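You operate a simulated robot arm through the tools that you are given. There is no shell and no other tool.

Carry out the task below with a simulated two-armed robot. There is one attempt and no reset: what you move stays moved.

## Task
Shut the yellow cover; stamp the ball in the green cup four strokes.
Fine: turn that cup under the foot; one run, the dial stays on 4, the ball stays in its cup; switch off at the end; leave the other balls.

It is judged by the outcome, as a careful person would: the job done as asked, and still so three seconds after it is handed in. It fails if anything else is knocked over, pushed out of place, dropped, spilled or broken. A push-on lid holds only when it is set on centred and level and pressed home; a screw cap is set on level and turned clockwise until tight.

## Robot
Two 7-joint arms with fingered hands on one trunk that stands fixed in place. Base frame: the origin is at the foot of the trunk, x ahead of it, y to its left, z up. Lengths are in mm, angles in degrees, forces in N, time in s.
The left shoulder is at [21, 208, 1323], the right one opposite. Payload 5 kg a hand.
The tool frame of a hand sits at the grasp point between the pads (the TCP): z along the fingers, y along the line on which they close. The tips reach 48 mm beyond it. Largest opening 160 mm; the body of the gripper starts 56 mm behind the TCP. The gripper is a hand of 4 fingers: y runs from the thumb to the fingers, the wrist lies at [-26, -142, -252] in the tool frame.
Orientation is told as [roll, pitch, yaw] about the base's x, y, z axes, in that order, counted from this pose: with the fingers straight down and the wrist toward the robot, the tool's x, y and z point along [0, 1, 0], [1, 0, 0] and [0, 0, -1] of the base frame.

## Interface
- The arms move only by the tool servo_tool. It takes "left_rows", "right_rows" or both (then of equal length, played together; a hand with none holds still); each is a list of rows, each an object (a shift or turn left out is 0) with "slide": the shift along the base's x, y, z in units of 150 mm (1.0 is 150 mm), a list of three; "rot": the turn, a rotation vector about the base's x, y, z in units of 90 degrees (1.0 is 90 degrees), a list of three. In form: [{"slide": [tx, ty, tz], "rot": [rx, ry, rz]}, ...]. A call has 1 to 20 rows; each row is the pose to reach, as a shift and turn from the pose commanded when the call began. A call with a number of a shift or a turn outside -1 to 1 is refused whole. Each row takes 0.2 s and may step no farther than 50 mm and 8.6 degrees from the row before; otherwise, the whole call is refused. A pose out of reach is approached as far as the arm can. The call stops where the force on the tool passes 70 N (or 10 N more than at its start, if that is more) or the arm is blocked; 0.2 s more then pass. In this call time passes only in rows, and 0.2 s behind the last. The reply holds the time, the measured pose of the TCP, the force on the tool along the base axes, the opening and the grip force, in the units named above and with some noise, with the torque about the TCP (base axes, N m) and any sound that the robot's microphone picked up.
- Cameras (640 x 400 px; columns grow to the right, rows downward): "scene" is now at [99.4, 3.7, 1514.9]; the picture's right is [0.05, -1.00, -0.00], its down [-0.55, -0.03, -0.84] and it looks along [0.83, 0.04, -0.55] (base axes); focal length 323 px, centre (320, 200). "left" rides on the left gripper at [-87, -133, -189] in its tool frame; the picture's right is [-0.83, -0.26, 0.49], its down [0.51, -0.71, 0.49] and it looks along [0.22, 0.66, 0.72] (tool axes); focal length 238 px, centre (320, 200). "right" rides on the right gripper at [87, -133, -189] in its tool frame; the picture's right is [-0.83, 0.26, -0.49], its down [-0.51, -0.71, 0.49] and it looks along [-0.22, 0.66, 0.72] (tool axes); focal length 238 px, centre (320, 200).
- capture(camera): a new picture of that camera. It takes no simulated time.
- move_column(by): slides the trunk up (or, below 0, down) by that many mm; the arms and the scene camera ride with it, the base frame stays. It gives what a move gives, with no picture.
- move_fingers(index, middle, ring, thumb_bend, thumb_turn, hand): sets how far each is bent, from 0 (flat) to 100 (curled in); at 30 the hand is open as for a grip, at 70 the pads meet at the TCP. One left out holds its place. A second passes; each finger stops where it meets its share of the squeeze, and holds until it gets a number again. It is the only way to open and close the hand. It gives what a move gives, with no picture; readings hold the bend of each and the force on the fingers (four entries, about 0 where the hand has none), thumb and palm. thumb_turn goes from beside the hand (0) to across from the fingers (100), as for a grip.
- turn_head(pan, tilt): turns the head with the scene camera to pan (to the left, within 86 degrees either way) and tilt (down, from -29 to 69), counted from straight ahead of the robot. It gives what a move gives.
- pixel_to_xyz(camera, pixels): for up to 12 pixels [column, row] of the newest picture of that camera ("zoom" is the newest enlarged one), the place [x, y, z] in the base frame of the surface seen there, good to about 3 mm. It takes no simulated time.
- close_up(camera, box): a new picture of the part [left, top, right, bottom] of that camera's present view, enlarged. It takes no simulated time.
- finish_job(): hands the job in; it is judged then, once.

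Leave the grippers open and the arms clear of the work at the hand-in unless told otherwise.

The tools are called after ">>>" as a command line: name --argument value ..., lists and objects as JSON in quotes. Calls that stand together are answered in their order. servo_tool: Moves the arms, as the interface text tells. Its arguments: {"type":"object","properties":{"left_rows":{"type":"array","items":{"type":"object","properties":{"slide":{"type":"array","items":{"type":"number"}},"rot":{"type":"array","items":{"type":"number"}}}}},"right_rows":{"type":"array","items":{"type":"object","properties":{"slide":{"type":"array","items":{"type":"number"}},"rot":{"type":"array","items":{"type":"number"}}}}}},"required":[]} The other tools are called the same way: move_column (by) slides the trunk up or down; move_fingers (index, middle, ring, thumb_bend, thumb_turn, hand) moves the fingers one by one; turn_head (pan, tilt) turns the head that bears the scene camera; capture (camera) takes a picture; pixel_to_xyz (camera, pixels) gives the place of the surface under pixels of a picture; close_up (camera, box) takes an enlarged picture of a part of a camera's view; finish_job () hands the job in.

At the start:

```text
clock: 0.0
left_eef_pos: [697.0, 159.1, 1223.6]
left_tcp_rot: [0.0, 0.0, 0.0]
left_wrist_force: [0.3, -0.5, -0.6]
left_wrist_torque: [0.03, -0.02, 0.01]
left_grip_width: 159.7
left_grip_force: 0.0
left_shape: jaw
left_bend: [30.0, 30.0, 30.0, 30.0, 98.0]
left_finger forces: [0.0, 0.1, 0.1, 0.0, 0.1, 0.0]
right_eef_pos: [602.4, -346.3, 1213.0]
right_tcp_rot: [0.1, 0.0, 0.0]
right_wrist_force: [0.8, 0.3, 0.3]
right_wrist_torque: [0.01, 0.01, -0.01]
right_grip_width: 159.7
right_grip_force: 0.0
right_shape: jaw
right_bend: [30.0, 30.0, 30.0, 30.0, 98.0]
right_finger forces: [0.1, 0.0, 0.1, 0.0, 0.1, 0.0]
trunk travel left (down, up): [-325.0, 365.0]
head pan, tilt: [2.8, 33.3]
```

scene: 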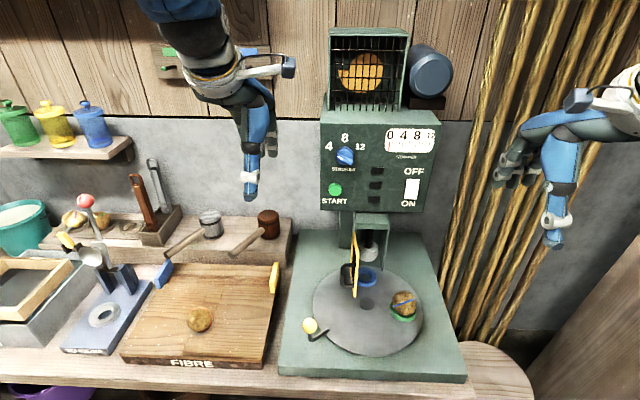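
right: 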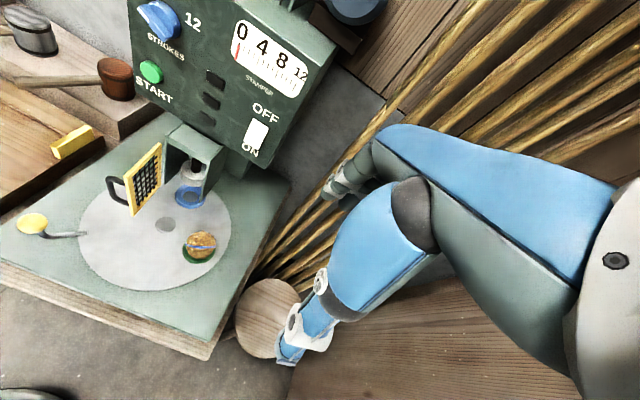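
left: 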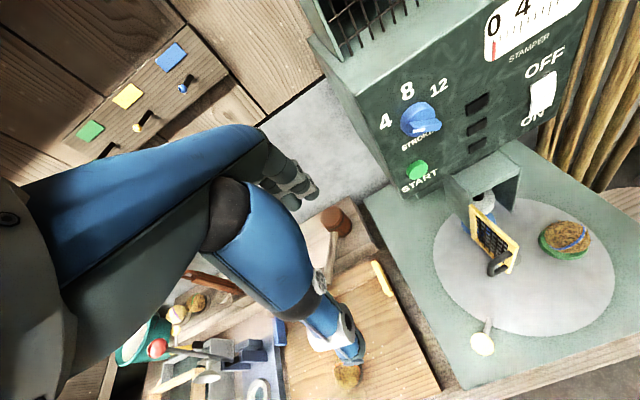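

I see a green stamper machine with a dial, START button, OFF/ON switch, a turntable with cups, and a yellow cover standing open at about (353, 268). I'll enlarge the control panel and the turntable first.

>>> close_up --camera "scene" --box '[310, 100, 450, 220]'

>>> close_up --camera "scene" --box '[280, 210, 470, 390]'

>>> close_up --camera "left" --box '[360, 60, 640, 370]'

>>> close_up --camera "right" --box '[0, 80, 300, 350]'

```text
3.33 times, centred on (380, 160) of scene
```

zoom: 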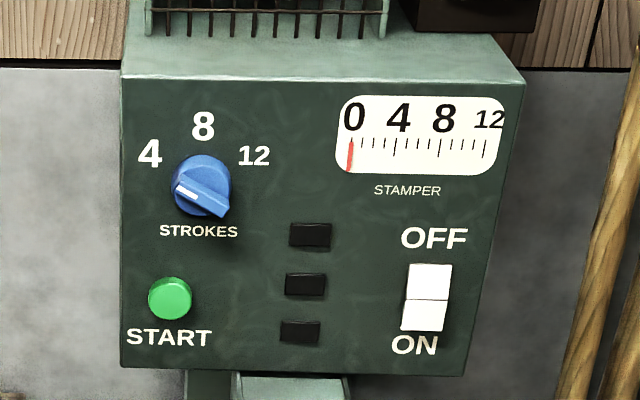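

```text
2.22 times, centred on (375, 300) of scene
```

zoom: 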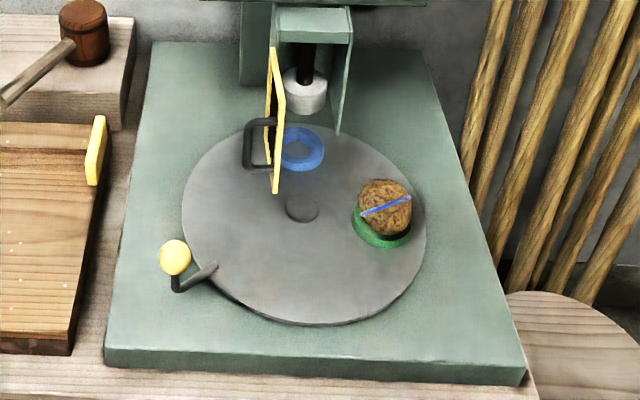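

```text
1.29 times, centred on (500, 215) of left
```

zoom: 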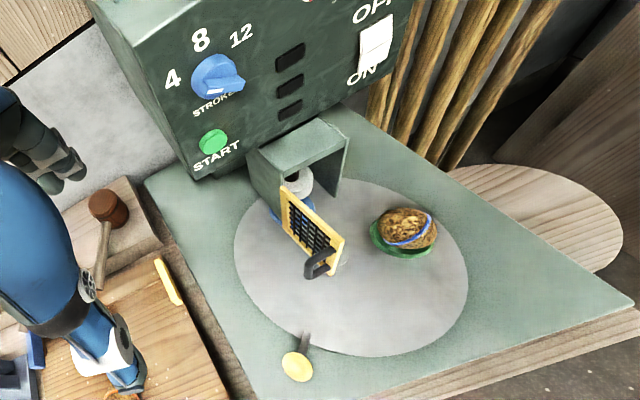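

```text
1.48 times, centred on (150, 215) of right
```

zoom: 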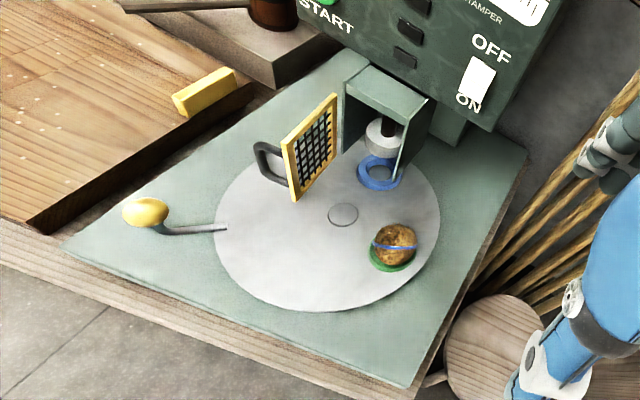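

The dial bar's white end points up-left to 4. The counter's red needle is at 0. I need 3D positions, so I'll read points on the turntable, cups, cover, handle knob and guard from the enlarged view (a fresh scene zoom).

>>> close_up --camera "scene" --box '[300, 210, 440, 370]'

```text
2.50 times, centred on (370, 290) of scene
```

zoom: 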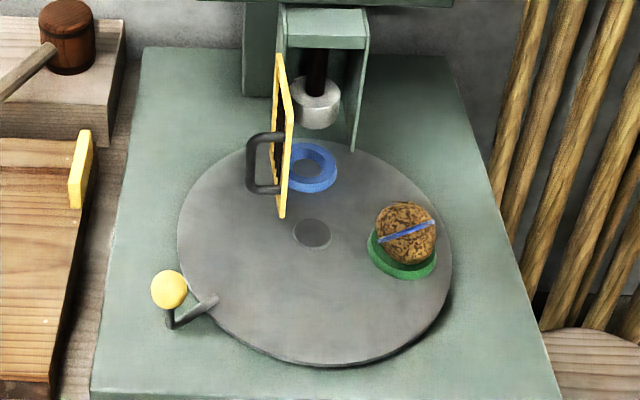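

I'm reading the places of the disc centre (312,233), blue cup, green cup, ball top, yellow knob, cover edges, black handle, foot, and guard edges.

>>> pixel_to_xyz --camera "zoom" --pixels '[[312, 233], [312, 150], [333, 180], [308, 170], [375, 255], [430, 272], [405, 205], [405, 235], [169, 288], [170, 322], [213, 300], [300, 345]]'

>>> pixel_to_xyz --camera "zoom" --pixels '[[278, 60], [291, 100], [282, 210], [250, 160], [270, 190], [270, 136], [318, 105], [318, 85], [353, 150], [366, 40], [325, 42], [325, 15]]'

>>> pixel_to_xyz --camera "scene" --pixels '[[345, 155], [335, 190], [411, 185], [409, 200], [412, 172], [329, 146], [375, 140], [330, 205], [425, 205], [376, 171], [376, 185], [376, 198]]'

```text
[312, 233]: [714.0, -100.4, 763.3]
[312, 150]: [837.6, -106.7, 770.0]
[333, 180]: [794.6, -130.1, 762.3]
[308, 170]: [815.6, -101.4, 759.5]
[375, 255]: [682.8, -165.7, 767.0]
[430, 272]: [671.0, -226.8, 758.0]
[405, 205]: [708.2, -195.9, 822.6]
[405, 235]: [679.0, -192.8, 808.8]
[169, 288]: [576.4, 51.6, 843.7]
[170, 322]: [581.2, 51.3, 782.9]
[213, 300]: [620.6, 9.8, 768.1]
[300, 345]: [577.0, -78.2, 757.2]
```

```text
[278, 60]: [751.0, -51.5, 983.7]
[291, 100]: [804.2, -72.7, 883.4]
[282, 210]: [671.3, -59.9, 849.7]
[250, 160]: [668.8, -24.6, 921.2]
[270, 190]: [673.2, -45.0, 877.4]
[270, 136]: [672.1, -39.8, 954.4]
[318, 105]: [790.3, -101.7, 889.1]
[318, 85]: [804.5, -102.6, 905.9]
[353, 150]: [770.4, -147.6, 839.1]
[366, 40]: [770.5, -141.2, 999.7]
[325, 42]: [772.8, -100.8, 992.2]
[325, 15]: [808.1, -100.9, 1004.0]
```

```text
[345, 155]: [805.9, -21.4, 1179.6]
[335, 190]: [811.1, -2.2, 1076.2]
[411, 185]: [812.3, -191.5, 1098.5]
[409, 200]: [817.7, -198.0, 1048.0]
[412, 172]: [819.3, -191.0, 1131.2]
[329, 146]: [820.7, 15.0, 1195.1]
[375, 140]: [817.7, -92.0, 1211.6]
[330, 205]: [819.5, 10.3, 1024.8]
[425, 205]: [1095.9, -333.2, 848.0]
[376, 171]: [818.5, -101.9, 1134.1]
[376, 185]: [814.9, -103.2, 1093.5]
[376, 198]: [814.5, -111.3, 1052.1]
```

The turntable hub is near (714, -100), the foot near y -102, and the handle knob near (576, 52, 840). The cover is hinged near (770, -55) and open about 90°. Next I look closer at the switch and at the guard/ball heights.

>>> close_up --camera "scene" --box '[392, 160, 432, 212]'

>>> close_up --camera "right" --box '[230, 95, 300, 165]'

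>>> close_up --camera "left" --box '[500, 40, 580, 140]'

>>> close_up --camera "left" --box '[370, 70, 460, 190]'

>>> close_up --camera "right" --box '[80, 120, 240, 280]'

```text
7.69 times, centred on (412, 186) of scene
```

zoom: 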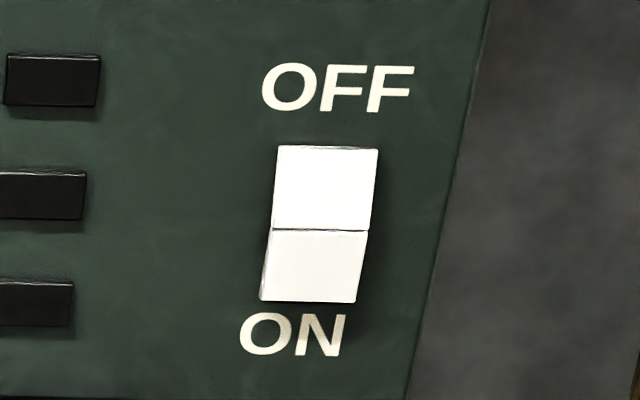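

```text
5.71 times, centred on (265, 130) of right
```

zoom: 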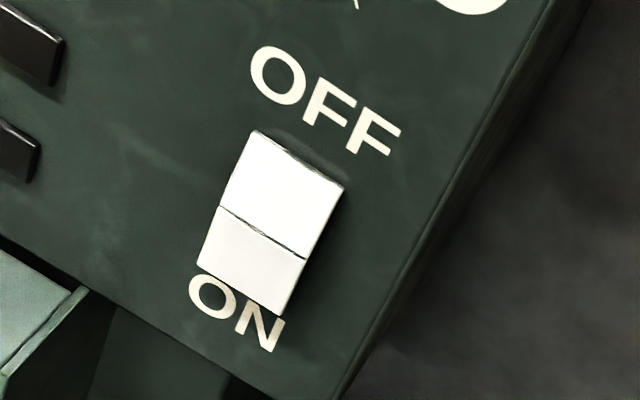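

```text
4.00 times, centred on (540, 90) of left
```

zoom: 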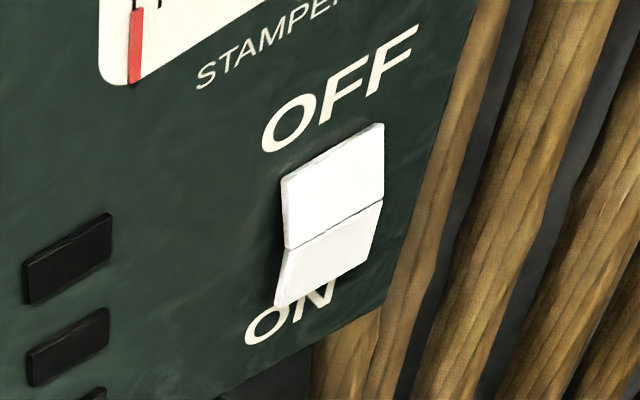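

```text
3.33 times, centred on (415, 130) of left
```

zoom: 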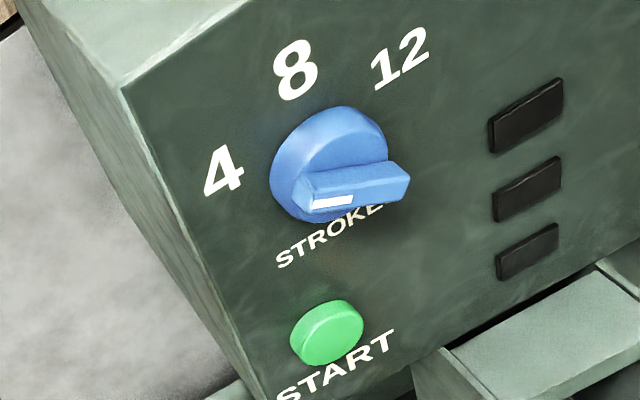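

```text
2.50 times, centred on (160, 200) of right
```

zoom: 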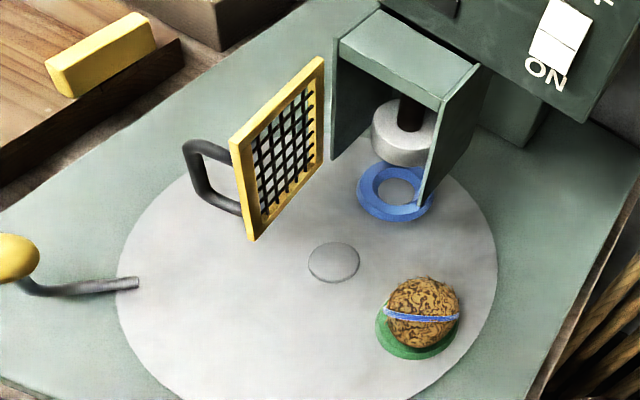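

The rocker's lower (ON) half sticks out, so the OFF half is pressed in and the machine is off. Next I refine the geometry of the disc edge, cups, ball and knob with a fresh zoom.

>>> close_up --camera "scene" --box '[300, 250, 440, 370]'

```text
3.33 times, centred on (370, 310) of scene
```

zoom: 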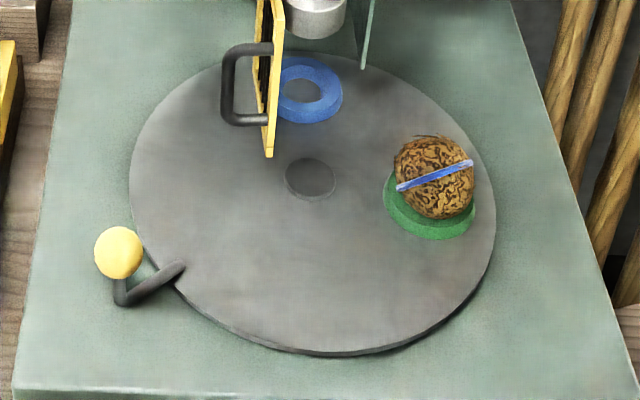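

Disc edge, green cup rim, ball and knob points read from this zoom.

>>> pixel_to_xyz --camera "zoom" --pixels '[[135, 170], [145, 225], [200, 295], [270, 335], [340, 347], [420, 330], [475, 275], [491, 220], [470, 140], [420, 95], [200, 90], [390, 70]]'

>>> pixel_to_xyz --camera "zoom" --pixels '[[387, 195], [400, 222], [432, 232], [465, 225], [474, 205], [432, 145], [432, 175], [400, 175], [470, 175], [435, 205], [309, 178], [330, 180]]'

>>> pixel_to_xyz --camera "zoom" --pixels '[[118, 235], [118, 252], [100, 252], [137, 252], [118, 272], [117, 298], [150, 288], [180, 267], [340, 95], [300, 115], [320, 72], [285, 80]]'

```text
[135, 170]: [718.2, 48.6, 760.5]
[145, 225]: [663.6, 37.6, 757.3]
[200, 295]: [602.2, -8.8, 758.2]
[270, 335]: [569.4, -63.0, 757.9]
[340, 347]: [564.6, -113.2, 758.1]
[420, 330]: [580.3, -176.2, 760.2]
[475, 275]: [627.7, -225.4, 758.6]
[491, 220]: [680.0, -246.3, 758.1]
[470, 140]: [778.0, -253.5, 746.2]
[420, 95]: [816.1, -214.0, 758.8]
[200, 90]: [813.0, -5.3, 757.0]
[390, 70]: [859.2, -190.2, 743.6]
```

```text
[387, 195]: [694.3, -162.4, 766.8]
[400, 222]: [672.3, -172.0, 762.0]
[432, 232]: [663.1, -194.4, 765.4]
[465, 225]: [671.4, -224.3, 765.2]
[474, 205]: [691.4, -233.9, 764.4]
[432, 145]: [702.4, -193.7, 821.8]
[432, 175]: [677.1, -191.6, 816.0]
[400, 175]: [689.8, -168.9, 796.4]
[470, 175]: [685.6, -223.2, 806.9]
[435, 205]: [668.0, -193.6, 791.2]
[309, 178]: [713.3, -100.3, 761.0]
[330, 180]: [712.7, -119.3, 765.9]
```

```text
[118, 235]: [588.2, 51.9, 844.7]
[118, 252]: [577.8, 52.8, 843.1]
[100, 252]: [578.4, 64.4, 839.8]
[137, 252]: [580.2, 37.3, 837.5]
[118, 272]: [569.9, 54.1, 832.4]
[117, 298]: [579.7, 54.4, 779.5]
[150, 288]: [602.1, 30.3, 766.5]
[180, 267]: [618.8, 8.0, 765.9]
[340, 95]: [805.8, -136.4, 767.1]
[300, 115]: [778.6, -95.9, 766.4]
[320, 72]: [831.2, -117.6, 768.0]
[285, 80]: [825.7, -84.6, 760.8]
```

The disc is R≈150 about (714, -101.5). The green cup sits about 100° clockwise of the foot, so it needs a CCW turn of about 100°. The knob centre is about (581, 52, 829). I check the obstacles to the left of the knob (board edge, yellow block, mallet) and the guard's lower edges.

>>> pixel_to_xyz --camera "scene" --pixels '[[275, 272], [272, 290], [262, 340], [250, 355], [200, 320], [240, 243], [210, 222], [268, 218], [290, 340], [295, 300], [320, 365], [380, 370]]'

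>>> close_up --camera "left" --box '[420, 130, 620, 290]'

```text
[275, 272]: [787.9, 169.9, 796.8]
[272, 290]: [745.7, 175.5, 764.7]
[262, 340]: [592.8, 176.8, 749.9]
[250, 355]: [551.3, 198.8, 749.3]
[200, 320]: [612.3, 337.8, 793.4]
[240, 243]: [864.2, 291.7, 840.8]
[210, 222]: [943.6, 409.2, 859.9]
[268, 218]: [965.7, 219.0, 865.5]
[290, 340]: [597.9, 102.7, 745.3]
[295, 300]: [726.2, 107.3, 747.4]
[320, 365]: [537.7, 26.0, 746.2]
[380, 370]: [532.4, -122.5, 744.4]
```

```text
2.50 times, centred on (520, 210) of left
```

zoom: 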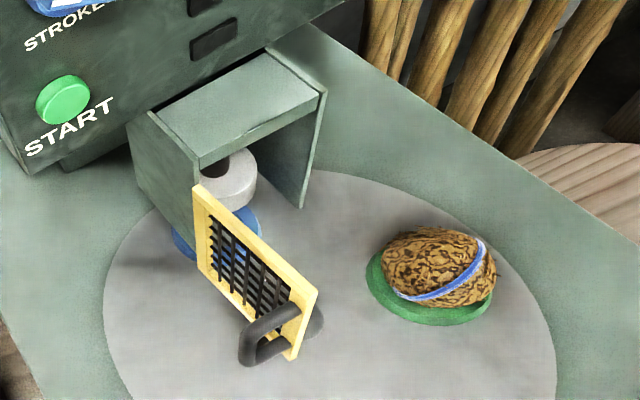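

The board starts at y≈170, clear of the knob area. I read the guard's lower edge and the cover's corners from this view.

>>> pixel_to_xyz --camera "zoom" --pixels '[[300, 202], [290, 192], [197, 195], [203, 265], [310, 292], [293, 355], [270, 320], [245, 355], [245, 340], [440, 235], [435, 260], [235, 195]]'

>>> servo_tool --left_rows '[{"slide": [-0.1, 0.16, 0]}, {"slide": [-0.2, 0.33, 0]}, {"slide": [-0.3, 0.5, 0]}, {"slide": [-0.4, 0.66, 0]}, {"slide": [-0.5, 0.83, 0]}, {"slide": [-0.6, 1.0, 0]}]'

```text
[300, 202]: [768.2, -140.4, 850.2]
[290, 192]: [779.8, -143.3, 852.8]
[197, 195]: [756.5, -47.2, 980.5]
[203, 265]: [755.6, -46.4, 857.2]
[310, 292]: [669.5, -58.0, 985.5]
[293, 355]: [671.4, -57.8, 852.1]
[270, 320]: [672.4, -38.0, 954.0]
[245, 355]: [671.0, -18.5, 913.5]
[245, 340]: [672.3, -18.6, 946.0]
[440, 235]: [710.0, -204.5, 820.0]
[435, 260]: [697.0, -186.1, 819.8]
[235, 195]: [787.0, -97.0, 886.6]
```

```text
clock: 1.4
left_eef_pos: [606.3, 310.4, 1224.4]
left_tcp_rot: [0.0, 0.0, 0.0]
left_wrist_force: [-0.8, -0.1, -0.5]
left_wrist_torque: [-0.08, -0.03, -0.02]
left_grip_width: 159.3
left_grip_force: 0.1
left_shape: jaw
left_bend: [30.0, 30.0, 30.0, 30.0, 98.0]
left_finger forces: [0.1, 0.0, 0.1, 0.1, 0.0, 0.0]
right_eef_pos: [601.8, -343.1, 1213.8]
right_tcp_rot: [-0.1, -0.1, 0.0]
right_wrist_force: [-1.4, 0.6, 0.3]
right_wrist_torque: [-0.11, -0.04, -0.02]
right_grip_width: 159.5
right_grip_force: 0.0
right_shape: jaw
right_bend: [30.0, 30.0, 30.0, 30.0, 98.0]
right_finger forces: [0.1, 0.1, 0.0, 0.1, 0.0, 0.0]
trunk travel left (down, up): [-325.0, 365.0]
head pan, tilt: [2.8, 33.3]
```

The left hand is now parked at (606, 310). The right hand moves toward above the knob in stages: left by 150 mm, slightly back and down, while yawing +30°.

>>> servo_tool --right_rows '[{"slide": [-0.04, 0.16, -0.06], "rot": [0, 0, 0.055]}, {"slide": [-0.08, 0.33, -0.13], "rot": [0, 0, 0.11]}, {"slide": [-0.12, 0.5, -0.2], "rot": [0, 0, 0.165]}, {"slide": [-0.17, 0.66, -0.26], "rot": [0, 0, 0.22]}, {"slide": [-0.21, 0.83, -0.33], "rot": [0, 0, 0.275]}, {"slide": [-0.25, 1.0, -0.4], "rot": [0, 0, 0.333]}]'

>>> servo_tool --right_rows '[{"slide": [0, 0.16, -0.06], "rot": [0, 0, 0.055]}, {"slide": [0, 0.33, -0.13], "rot": [0, 0, 0.11]}, {"slide": [0, 0.5, -0.2], "rot": [0, 0, 0.165]}, {"slide": [0, 0.66, -0.26], "rot": [0, 0, 0.22]}, {"slide": [0, 0.83, -0.33], "rot": [0, 0, 0.275]}, {"slide": [0, 1.0, -0.4], "rot": [0, 0, 0.333]}]'

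>>> capture --camera "scene"

>>> capture --camera "right"

```text
clock: 2.8
left_eef_pos: [608.7, 308.6, 1224.2]
left_tcp_rot: [0.0, -0.1, -0.1]
left_wrist_force: [0.8, -0.2, 0.3]
left_wrist_torque: [-0.01, 0.05, -0.03]
left_grip_width: 159.9
left_grip_force: 0.1
left_shape: jaw
left_bend: [30.0, 30.0, 30.0, 30.0, 98.0]
left_finger forces: [0.1, 0.0, 0.0, 0.0, 0.0, 0.0]
right_eef_pos: [564.6, -195.6, 1151.7]
right_tcp_rot: [0.1, 0.0, 30.0]
right_wrist_force: [-0.1, 0.4, -0.1]
right_wrist_torque: [-0.06, 0.03, 0.02]
right_grip_width: 159.5
right_grip_force: 0.1
right_shape: jaw
right_bend: [30.0, 30.0, 30.0, 30.0, 98.0]
right_finger forces: [0.0, 0.0, 0.0, 0.0, 0.0, 0.0]
trunk travel left (down, up): [-325.0, 365.0]
head pan, tilt: [2.8, 33.3]
```

```text
clock: 4.2
left_eef_pos: [608.5, 307.9, 1222.8]
left_tcp_rot: [0.0, 0.0, 0.0]
left_wrist_force: [0.6, 0.1, -0.7]
left_wrist_torque: [-0.05, 0.04, 0.01]
left_grip_width: 159.5
left_grip_force: 0.1
left_shape: jaw
left_bend: [30.0, 30.0, 30.0, 30.0, 98.0]
left_finger forces: [0.1, 0.0, 0.1, 0.1, 0.0, 0.1]
right_eef_pos: [567.0, -45.5, 1092.0]
right_tcp_rot: [0.0, 0.0, 59.9]
right_wrist_force: [0.3, 0.0, 0.1]
right_wrist_torque: [-0.08, 0.08, 0.01]
right_grip_width: 159.7
right_grip_force: 0.2
right_shape: jaw
right_bend: [30.0, 30.0, 30.0, 30.0, 98.0]
right_finger forces: [0.0, 0.0, 0.0, 0.0, 0.0, 0.1]
trunk travel left (down, up): [-325.0, 365.0]
head pan, tilt: [2.8, 33.3]
```

```text
taken
```

scene: 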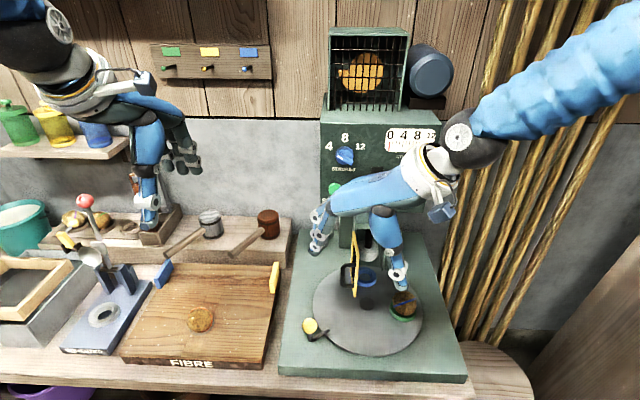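

```text
taken
```

right: 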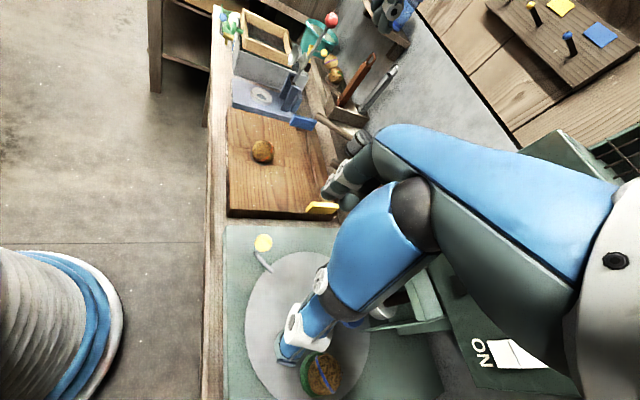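

The right hand is yawed 60°, with the thumb nearer me and the fingers to the left. It now moves to above the knob at (581, 52), z≈950.

>>> servo_tool --right_rows '[{"slide": [0.02, 0.13, -0.1]}, {"slide": [0.04, 0.26, -0.25]}, {"slide": [0.06, 0.39, -0.4]}, {"slide": [0.08, 0.52, -0.6]}, {"slide": [0.093, 0.65, -0.8]}, {"slide": [0.093, 0.65, -0.93]}]'

>>> capture --camera "scene"

>>> capture --camera "right"

>>> capture --camera "left"

```text
clock: 5.6
left_eef_pos: [608.1, 308.1, 1223.4]
left_tcp_rot: [0.0, 0.0, -0.1]
left_wrist_force: [0.8, -0.5, -0.6]
left_wrist_torque: [0.04, 0.05, 0.02]
left_grip_width: 159.5
left_grip_force: 0.1
left_shape: jaw
left_bend: [30.0, 30.0, 30.0, 30.0, 98.0]
left_finger forces: [0.0, 0.0, 0.0, 0.1, 0.1, 0.0]
right_eef_pos: [580.6, 52.6, 951.9]
right_tcp_rot: [0.0, -0.1, 59.9]
right_wrist_force: [0.4, 0.1, 0.3]
right_wrist_torque: [-0.01, 0.07, 0.02]
right_grip_width: 159.7
right_grip_force: 0.0
right_shape: jaw
right_bend: [30.0, 30.0, 30.0, 30.0, 98.0]
right_finger forces: [0.1, 0.0, 0.0, 0.0, 0.1, 0.0]
trunk travel left (down, up): [-325.0, 365.0]
head pan, tilt: [2.8, 33.3]
```

```text
taken
```

scene: 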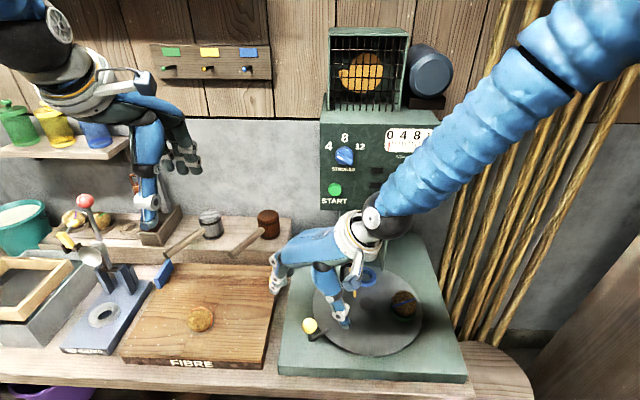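

```text
taken
```

right: 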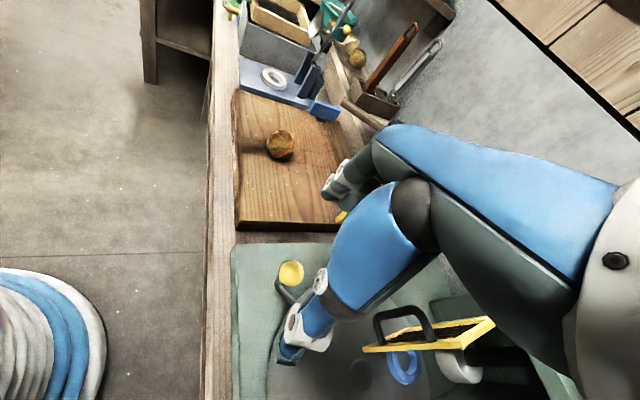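

```text
taken
```

left: 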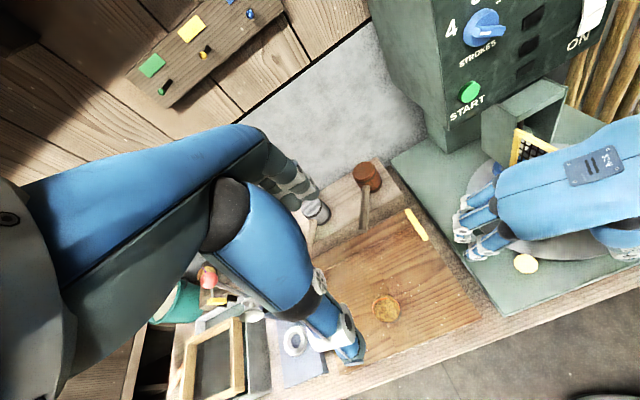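

The knob at (310,326) lies between the thumb tip (345,320) and the fingertips (275,287) in the scene picture. I descend 121 mm to z≈831.

>>> servo_tool --right_rows '[{"slide": [0, 0, -0.2]}, {"slide": [0, 0, -0.4]}, {"slide": [0, 0, -0.55]}, {"slide": [0, 0, -0.7]}, {"slide": [0, 0, -0.805]}]'

>>> capture --camera "scene"

>>> capture --camera "right"

>>> capture --camera "left"

```text
clock: 6.8
left_eef_pos: [606.9, 308.3, 1224.1]
left_tcp_rot: [0.1, -0.2, 0.0]
left_wrist_force: [-0.5, 0.1, 0.5]
left_wrist_torque: [-0.02, 0.03, 0.0]
left_grip_width: 159.7
left_grip_force: 0.0
left_shape: jaw
left_bend: [30.0, 30.0, 30.0, 30.0, 98.0]
left_finger forces: [0.0, 0.1, 0.1, 0.1, 0.0, 0.0]
right_eef_pos: [579.9, 52.0, 831.7]
right_tcp_rot: [0.0, 0.1, 59.9]
right_wrist_force: [0.3, -0.1, 0.9]
right_wrist_torque: [-0.04, 0.03, 0.01]
right_grip_width: 159.9
right_grip_force: 0.0
right_shape: jaw
right_bend: [30.0, 30.0, 30.0, 30.0, 98.0]
right_finger forces: [0.1, 0.0, 0.1, 0.0, 0.0, 0.0]
trunk travel left (down, up): [-325.0, 365.0]
head pan, tilt: [2.8, 33.3]
```

```text
taken
```

scene: 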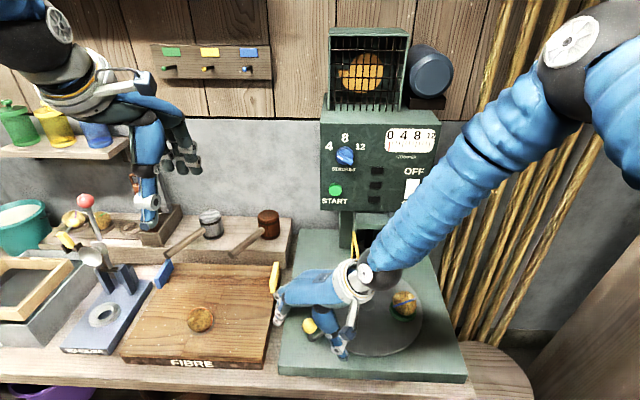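

```text
taken
```

right: 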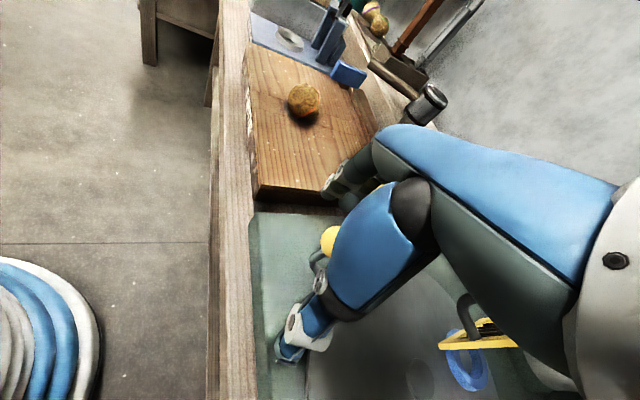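

```text
taken
```

left: 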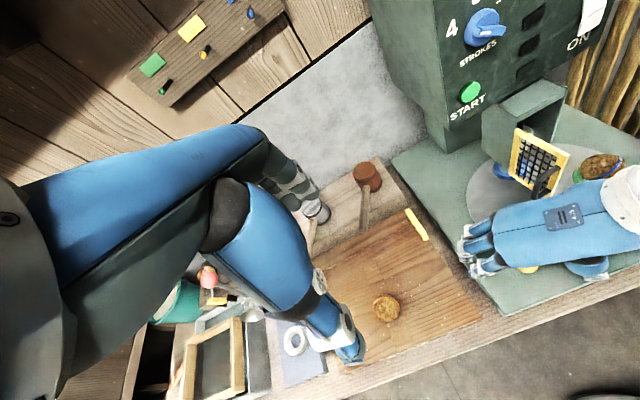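

The knob at (310,326) is inside the open hand. I close the fingers and thumb partly to 55 and check.

>>> move_fingers --hand "right" --index 58 --middle 58 --ring 58 --thumb_bend 58

>>> close_up --camera "scene" --box '[260, 240, 400, 370]'

>>> close_up --camera "right" --box '[240, 180, 440, 380]'

```text
clock: 7.8
left_eef_pos: [608.1, 309.2, 1224.2]
left_tcp_rot: [0.0, 0.0, 0.0]
left_wrist_force: [-0.1, 0.1, 0.1]
left_wrist_torque: [0.03, 0.02, 0.01]
left_grip_width: 159.8
left_grip_force: 0.0
left_shape: jaw
left_bend: [30.0, 30.0, 30.0, 30.0, 98.0]
left_finger forces: [0.0, 0.0, 0.0, 0.1, 0.0, 0.0]
right_eef_pos: [579.3, 52.6, 831.4]
right_tcp_rot: [0.0, 0.0, 59.8]
right_wrist_force: [-0.2, -0.1, -0.3]
right_wrist_torque: [-0.01, 0.0, -0.02]
right_grip_width: 64.0
right_grip_force: 0.1
right_shape: fingers
right_bend: [57.0, 57.0, 57.0, 57.0, 98.0]
right_finger forces: [0.1, 0.0, 0.0, 0.1, 0.0, 0.1]
trunk travel left (down, up): [-325.0, 365.0]
head pan, tilt: [2.8, 33.3]
```

```text
3.08 times, centred on (330, 305) of scene
```

zoom: 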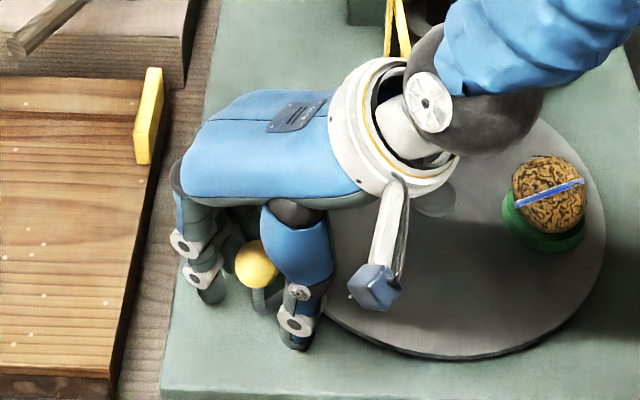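

```text
2.00 times, centred on (340, 280) of right
```

zoom: 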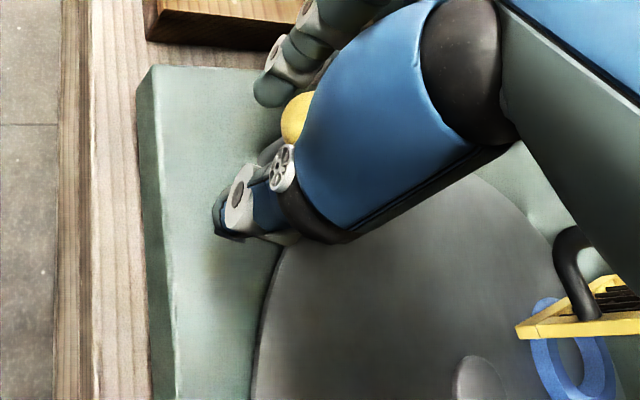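

The opening is now 64 mm and the knob is centred between the digits. I close further to hold it.

>>> move_fingers --hand "right" --index 69 --middle 69 --ring 69 --thumb_bend 69

>>> close_up --camera "scene" --box '[260, 240, 400, 370]'

```text
clock: 8.8
left_eef_pos: [607.9, 309.3, 1224.0]
left_tcp_rot: [0.0, 0.1, 0.0]
left_wrist_force: [0.2, 0.0, -0.4]
left_wrist_torque: [0.02, -0.02, -0.01]
left_grip_width: 159.7
left_grip_force: 0.1
left_shape: jaw
left_bend: [30.0, 30.0, 30.0, 30.0, 98.0]
left_finger forces: [0.0, 0.0, 0.1, 0.0, 0.0, 0.0]
right_eef_pos: [580.6, 52.1, 832.4]
right_tcp_rot: [0.0, -0.1, 59.9]
right_wrist_force: [0.7, 1.2, 0.3]
right_wrist_torque: [0.01, 0.02, -0.01]
right_grip_width: 17.1
right_grip_force: 0.4
right_shape: fingers
right_bend: [69.0, 69.0, 69.0, 69.0, 98.0]
right_finger forces: [0.5, 0.0, 0.0, 0.0, 0.0, 0.0]
trunk travel left (down, up): [-325.0, 365.0]
head pan, tilt: [2.8, 33.3]
```

```text
3.08 times, centred on (330, 305) of scene
```

zoom: 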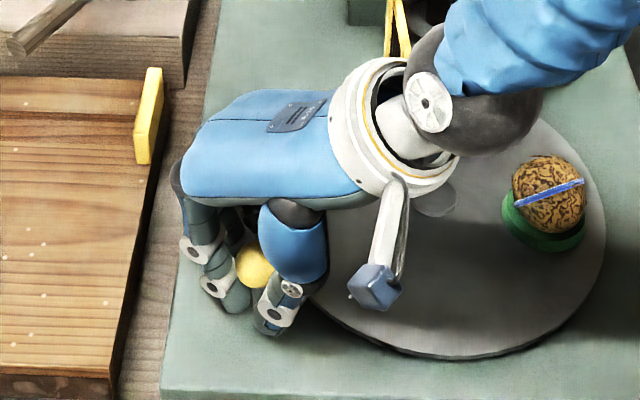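

Only a light touch so far (index 0.5 N). I close a little more.

>>> move_fingers --hand "right" --index 76 --middle 76 --ring 76 --thumb_bend 72

>>> close_up --camera "scene" --box '[270, 260, 370, 360]'

>>> close_up --camera "right" --box '[260, 180, 400, 380]'

```text
clock: 9.8
left_eef_pos: [608.9, 308.7, 1223.8]
left_tcp_rot: [0.0, 0.1, 0.0]
left_wrist_force: [0.1, -1.1, 0.2]
left_wrist_torque: [-0.03, -0.01, 0.04]
left_grip_width: 159.7
left_grip_force: 0.0
left_shape: jaw
left_bend: [30.0, 30.0, 30.0, 30.0, 98.0]
left_finger forces: [0.1, 0.0, 0.0, 0.0, 0.0, 0.0]
right_eef_pos: [580.2, 51.0, 831.3]
right_tcp_rot: [0.1, 0.2, 59.9]
right_wrist_force: [0.6, -0.1, -12.7]
right_wrist_torque: [-0.05, 0.05, 0.08]
right_grip_width: 6.6
right_grip_force: 8.1
right_shape: fingers
right_bend: [73.0, 73.0, 76.0, 71.0, 97.0]
right_finger forces: [1.0, 11.1, 0.0, 0.1, 3.2, 0.0]
trunk travel left (down, up): [-325.0, 365.0]
head pan, tilt: [2.8, 33.3]
```

```text
4.00 times, centred on (320, 310) of scene
```

zoom: 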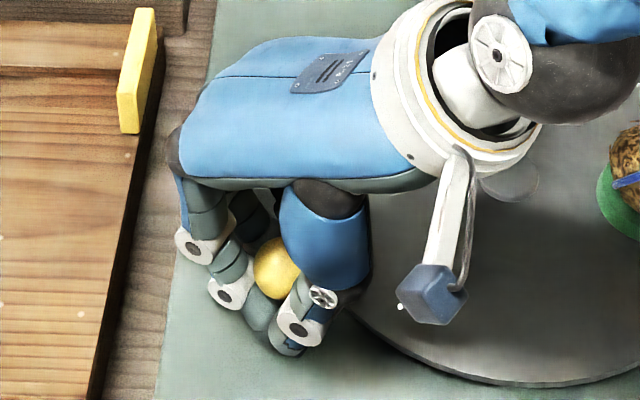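

```text
2.00 times, centred on (330, 280) of right
```

zoom: 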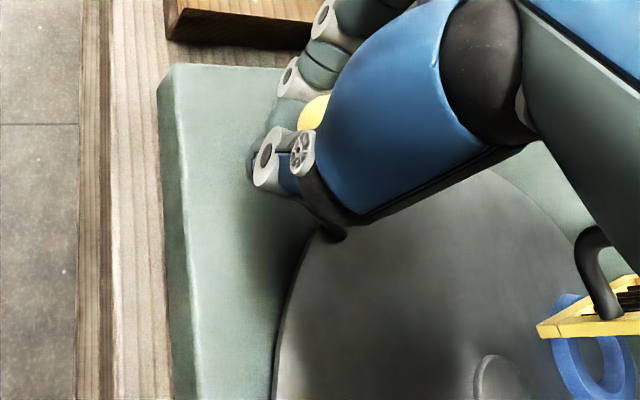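

The fingertips have closed around the post just under the knob and cage it (middle 11 N, thumb 3 N). I try a first small arc of 10° CCW about the hub and watch the forces.

>>> servo_tool --right_rows '[{"slide": [-0.044, -0.04, 0], "rot": [0, 0, 0.014]}, {"slide": [-0.086, -0.081, 0], "rot": [0, 0, 0.028]}, {"slide": [-0.126, -0.125, 0], "rot": [0, 0, 0.042]}, {"slide": [-0.164, -0.17, 0], "rot": [0, 0, 0.056]}]'

>>> capture --camera "scene"

```text
clock: 10.8
left_eef_pos: [607.7, 308.0, 1223.6]
left_tcp_rot: [-0.1, 0.0, 0.1]
left_wrist_force: [-0.2, -0.7, 0.1]
left_wrist_torque: [0.01, -0.03, -0.01]
left_grip_width: 159.6
left_grip_force: 0.0
left_shape: jaw
left_bend: [30.0, 30.0, 30.0, 30.0, 98.0]
left_finger forces: [0.1, 0.0, 0.0, 0.1, 0.1, 0.0]
right_eef_pos: [555.4, 26.7, 831.9]
right_tcp_rot: [0.0, 0.0, 65.0]
right_wrist_force: [1.7, -0.5, -12.8]
right_wrist_torque: [0.01, 0.0, 0.1]
right_grip_width: 7.2
right_grip_force: 7.3
right_shape: fingers
right_bend: [73.0, 73.0, 76.0, 71.0, 97.0]
right_finger forces: [0.5, 11.6, 0.0, 0.0, 3.0, 0.0]
trunk travel left (down, up): [-325.0, 365.0]
head pan, tilt: [2.8, 33.3]
```

```text
taken
```

scene: 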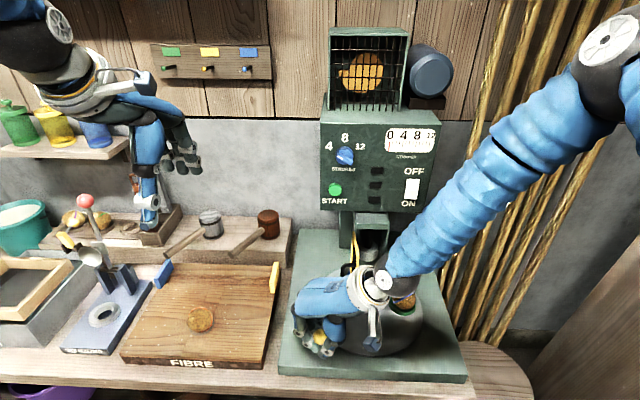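

The disc turns easily, with lateral force under 2 N. I continue the arc from 10° to 40° in 3° rows.

>>> servo_tool --right_rows '[{"slide": [-0.0431, -0.0565, 0], "rot": [0, 0, 0.0167]}, {"slide": [-0.0831, -0.1151, 0], "rot": [0, 0, 0.0333]}, {"slide": [-0.1199, -0.1757, 0], "rot": [0, 0, 0.05]}, {"slide": [-0.1536, -0.2381, 0], "rot": [0, 0, 0.0667]}, {"slide": [-0.184, -0.3023, 0], "rot": [0, 0, 0.0833]}, {"slide": [-0.2109, -0.3679, 0], "rot": [0, 0, 0.1]}, {"slide": [-0.2345, -0.4349, 0], "rot": [0, 0, 0.1167]}, {"slide": [-0.2544, -0.503, 0], "rot": [0, 0, 0.1333]}, {"slide": [-0.2707, -0.572, 0], "rot": [0, 0, 0.15]}, {"slide": [-0.2835, -0.6418, 0], "rot": [0, 0, 0.1667]}]'

>>> capture --camera "scene"

>>> capture --camera "left"

```text
clock: 13.0
left_eef_pos: [607.3, 307.0, 1223.7]
left_tcp_rot: [0.0, 0.0, 0.1]
left_wrist_force: [-0.7, -0.1, 0.2]
left_wrist_torque: [0.07, -0.02, -0.02]
left_grip_width: 159.6
left_grip_force: 0.0
left_shape: jaw
left_bend: [30.0, 30.0, 30.0, 30.0, 98.0]
left_finger forces: [0.0, 0.1, 0.0, 0.0, 0.0, 0.0]
right_eef_pos: [512.3, -69.8, 831.9]
right_tcp_rot: [0.1, 0.1, 80.0]
right_wrist_force: [0.1, 0.3, -14.6]
right_wrist_torque: [0.03, 0.03, 0.14]
right_grip_width: 6.8
right_grip_force: 14.3
right_shape: fingers
right_bend: [74.0, 73.0, 76.0, 71.0, 97.0]
right_finger forces: [12.5, 12.4, 0.0, 0.0, 2.5, 0.0]
trunk travel left (down, up): [-325.0, 365.0]
head pan, tilt: [2.8, 33.3]
```

```text
taken
```

scene: 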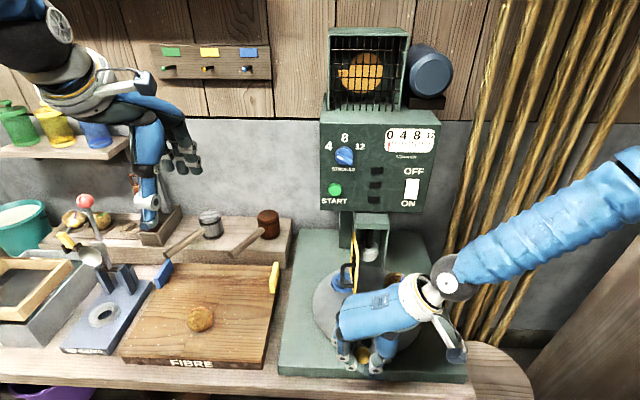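

```text
taken
```

left: 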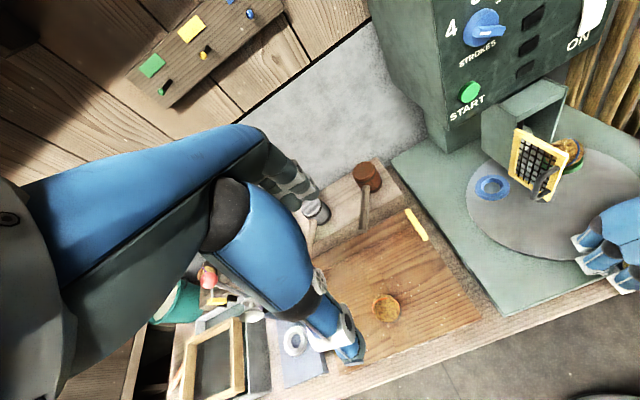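

The blue cup has moved left and the green cup is rotating in. I continue the arc 40°→70°.

>>> servo_tool --right_rows '[{"slide": [-0.0091, -0.0704, 0], "rot": [0, 0, 0.0167]}, {"slide": [-0.0144, -0.1411, 0], "rot": [0, 0, 0.0333]}, {"slide": [-0.0161, -0.2121, 0], "rot": [0, 0, 0.05]}, {"slide": [-0.014, -0.283, 0], "rot": [0, 0, 0.0667]}, {"slide": [-0.0082, -0.3537, 0], "rot": [0, 0, 0.0833]}, {"slide": [0.0013, -0.4241, 0], "rot": [0, 0, 0.1]}, {"slide": [0.0144, -0.4938, 0], "rot": [0, 0, 0.1167]}, {"slide": [0.0311, -0.5627, 0], "rot": [0, 0, 0.1333]}, {"slide": [0.0515, -0.6307, 0], "rot": [0, 0, 0.15]}, {"slide": [0.0754, -0.6975, 0], "rot": [0, 0, 0.1667]}]'

>>> capture --camera "scene"

>>> close_up --camera "left" --box '[440, 70, 640, 290]'

```text
clock: 15.2
left_eef_pos: [608.4, 308.1, 1222.3]
left_tcp_rot: [-0.1, 0.1, -0.1]
left_wrist_force: [0.7, -0.5, -0.2]
left_wrist_torque: [0.02, -0.02, 0.0]
left_grip_width: 159.7
left_grip_force: 0.1
left_shape: jaw
left_bend: [30.0, 30.0, 30.0, 30.0, 98.0]
left_finger forces: [0.0, 0.0, 0.0, 0.1, 0.0, 0.0]
right_eef_pos: [524.9, -175.7, 831.3]
right_tcp_rot: [0.0, 0.0, 95.0]
right_wrist_force: [1.3, 1.6, -12.9]
right_wrist_torque: [0.09, -0.05, 0.19]
right_grip_width: 6.6
right_grip_force: 14.0
right_shape: fingers
right_bend: [74.0, 74.0, 76.0, 70.0, 97.0]
right_finger forces: [11.7, 13.2, 0.0, 0.0, 3.7, 0.1]
trunk travel left (down, up): [-325.0, 365.0]
head pan, tilt: [2.8, 33.3]
```

```text
taken
```

scene: 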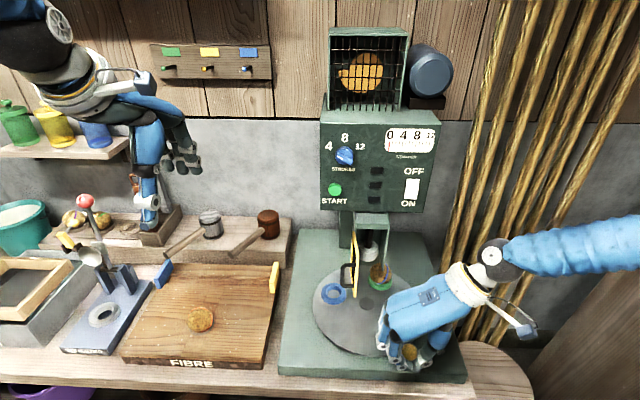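

```text
1.82 times, centred on (540, 180) of left
```

zoom: 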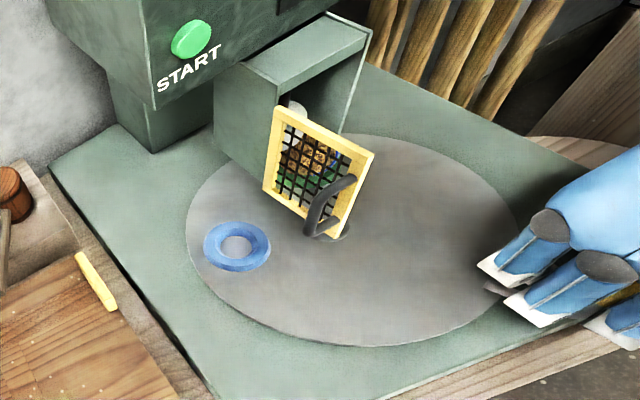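

The green cup is now at about (380,280), just outside the guard. I measure its place to find the remaining angle.

>>> close_up --camera "scene" --box '[310, 220, 420, 310]'

```text
4.44 times, centred on (365, 265) of scene
```

zoom: 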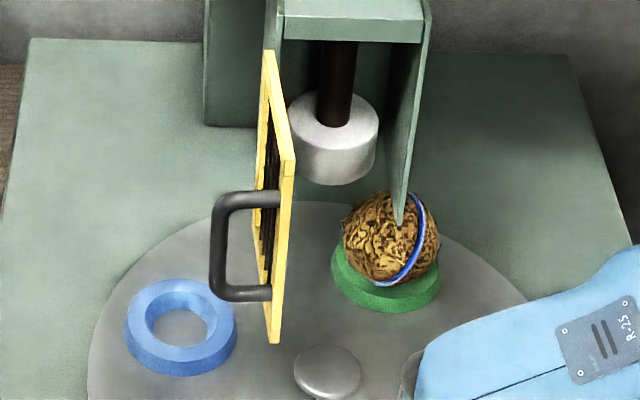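

>>> pixel_to_xyz --camera "zoom" --pixels '[[128, 335], [180, 360], [233, 335], [182, 285], [337, 275], [350, 295], [385, 305], [420, 295], [437, 280], [385, 235], [390, 205], [327, 375]]'

>>> pixel_to_xyz --camera "zoom" --pixels '[[335, 180], [335, 150], [292, 160], [373, 160], [335, 105], [335, 130], [310, 165], [355, 170], [398, 220], [335, 60], [345, 60], [325, 60]]'

```text
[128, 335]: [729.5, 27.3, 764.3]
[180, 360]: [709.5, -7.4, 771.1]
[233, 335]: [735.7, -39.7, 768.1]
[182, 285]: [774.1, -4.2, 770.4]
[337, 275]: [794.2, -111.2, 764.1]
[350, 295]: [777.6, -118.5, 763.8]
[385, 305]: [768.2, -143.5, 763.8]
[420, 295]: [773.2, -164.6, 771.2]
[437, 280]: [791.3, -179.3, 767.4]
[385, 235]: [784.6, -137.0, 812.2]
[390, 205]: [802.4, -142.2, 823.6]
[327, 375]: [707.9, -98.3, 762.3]
```

```text
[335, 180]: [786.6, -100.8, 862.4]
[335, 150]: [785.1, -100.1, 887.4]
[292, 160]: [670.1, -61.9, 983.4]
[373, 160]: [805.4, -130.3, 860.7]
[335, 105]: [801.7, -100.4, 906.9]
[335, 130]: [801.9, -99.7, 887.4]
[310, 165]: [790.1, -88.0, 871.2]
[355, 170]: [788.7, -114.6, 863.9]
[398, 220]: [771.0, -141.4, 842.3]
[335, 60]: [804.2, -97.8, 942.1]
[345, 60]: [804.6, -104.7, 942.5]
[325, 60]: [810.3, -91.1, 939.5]
```

The green cup centre is about (803, -145), at -26° from the foot line, so about 26° remain. I continue 20° more, then measure again.

>>> servo_tool --right_rows '[{"slide": [0.0273, -0.0655, 0], "rot": [0, 0, 0.0167]}, {"slide": [0.0581, -0.1294, 0], "rot": [0, 0, 0.0333]}, {"slide": [0.0921, -0.1917, 0], "rot": [0, 0, 0.05]}, {"slide": [0.1294, -0.2521, 0], "rot": [0, 0, 0.0667]}, {"slide": [0.1697, -0.3104, 0], "rot": [0, 0, 0.0833]}, {"slide": [0.2131, -0.3666, 0], "rot": [0, 0, 0.1]}, {"slide": [0.2436, -0.4027, 0], "rot": [0, 0, 0.111]}]'

>>> close_up --camera "scene" --box '[310, 220, 420, 310]'

>>> pixel_to_xyz --camera "zoom" --pixels '[[335, 180], [300, 240], [320, 262], [340, 268], [360, 265], [390, 245], [350, 220]]'

```text
clock: 16.8
left_eef_pos: [609.1, 308.3, 1223.3]
left_tcp_rot: [0.0, 0.1, 0.0]
left_wrist_force: [-0.5, 0.3, 0.1]
left_wrist_torque: [-0.01, 0.03, 0.01]
left_grip_width: 160.0
left_grip_force: 0.0
left_shape: jaw
left_bend: [30.0, 30.0, 30.0, 30.0, 98.0]
left_finger forces: [0.1, 0.0, 0.0, 0.0, 0.0, 0.0]
right_eef_pos: [561.6, -235.2, 832.5]
right_tcp_rot: [0.0, 0.0, 105.0]
right_wrist_force: [3.4, 5.3, -11.8]
right_wrist_torque: [0.1, -0.04, 0.22]
right_grip_width: 6.7
right_grip_force: 14.9
right_shape: fingers
right_bend: [74.0, 74.0, 76.0, 70.0, 97.0]
right_finger forces: [10.9, 15.2, 0.1, 0.0, 3.0, 0.0]
trunk travel left (down, up): [-325.0, 365.0]
head pan, tilt: [2.8, 33.3]
```

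```text
4.44 times, centred on (365, 265) of scene
```

zoom: 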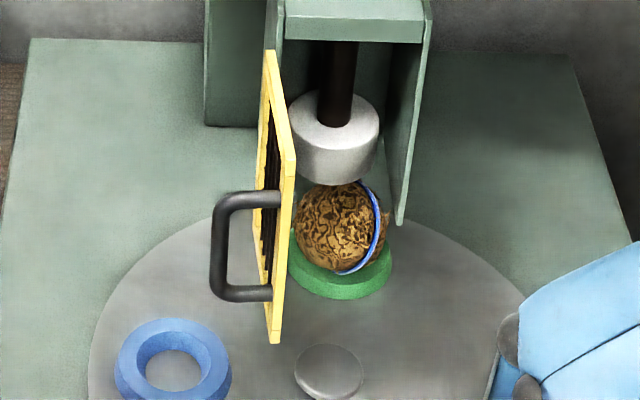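

```text
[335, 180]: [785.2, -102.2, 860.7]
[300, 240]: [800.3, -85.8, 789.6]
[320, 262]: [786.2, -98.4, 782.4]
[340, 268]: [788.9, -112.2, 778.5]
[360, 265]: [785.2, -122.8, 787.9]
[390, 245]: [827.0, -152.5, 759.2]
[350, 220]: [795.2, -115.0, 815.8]
```

The cup is nearly under the foot but still a little to the right. I measure its rim precisely.

>>> pixel_to_xyz --camera "zoom" --pixels '[[291, 265], [300, 280], [320, 291], [345, 294], [370, 288], [385, 275], [390, 262], [116, 370], [120, 390], [228, 370], [175, 322], [220, 345]]'

>>> capture --camera "left"

```text
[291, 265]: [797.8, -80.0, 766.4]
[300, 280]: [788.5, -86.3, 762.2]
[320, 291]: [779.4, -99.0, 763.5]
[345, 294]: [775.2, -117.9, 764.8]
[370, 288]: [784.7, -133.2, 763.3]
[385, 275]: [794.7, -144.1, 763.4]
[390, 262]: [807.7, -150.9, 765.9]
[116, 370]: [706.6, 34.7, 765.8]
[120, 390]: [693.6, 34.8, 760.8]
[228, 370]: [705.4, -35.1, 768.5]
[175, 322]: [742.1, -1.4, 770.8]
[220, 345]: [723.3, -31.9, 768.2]
```

```text
taken
```

left: 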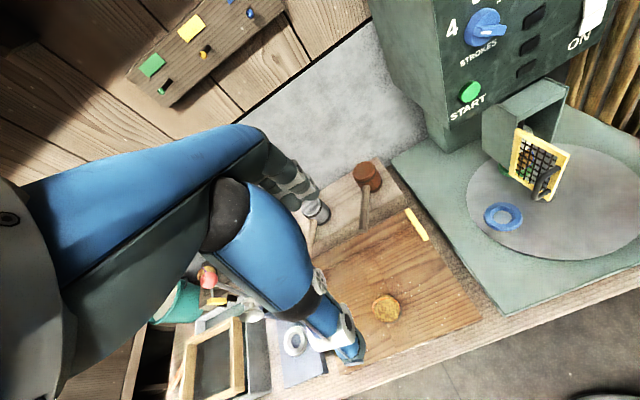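

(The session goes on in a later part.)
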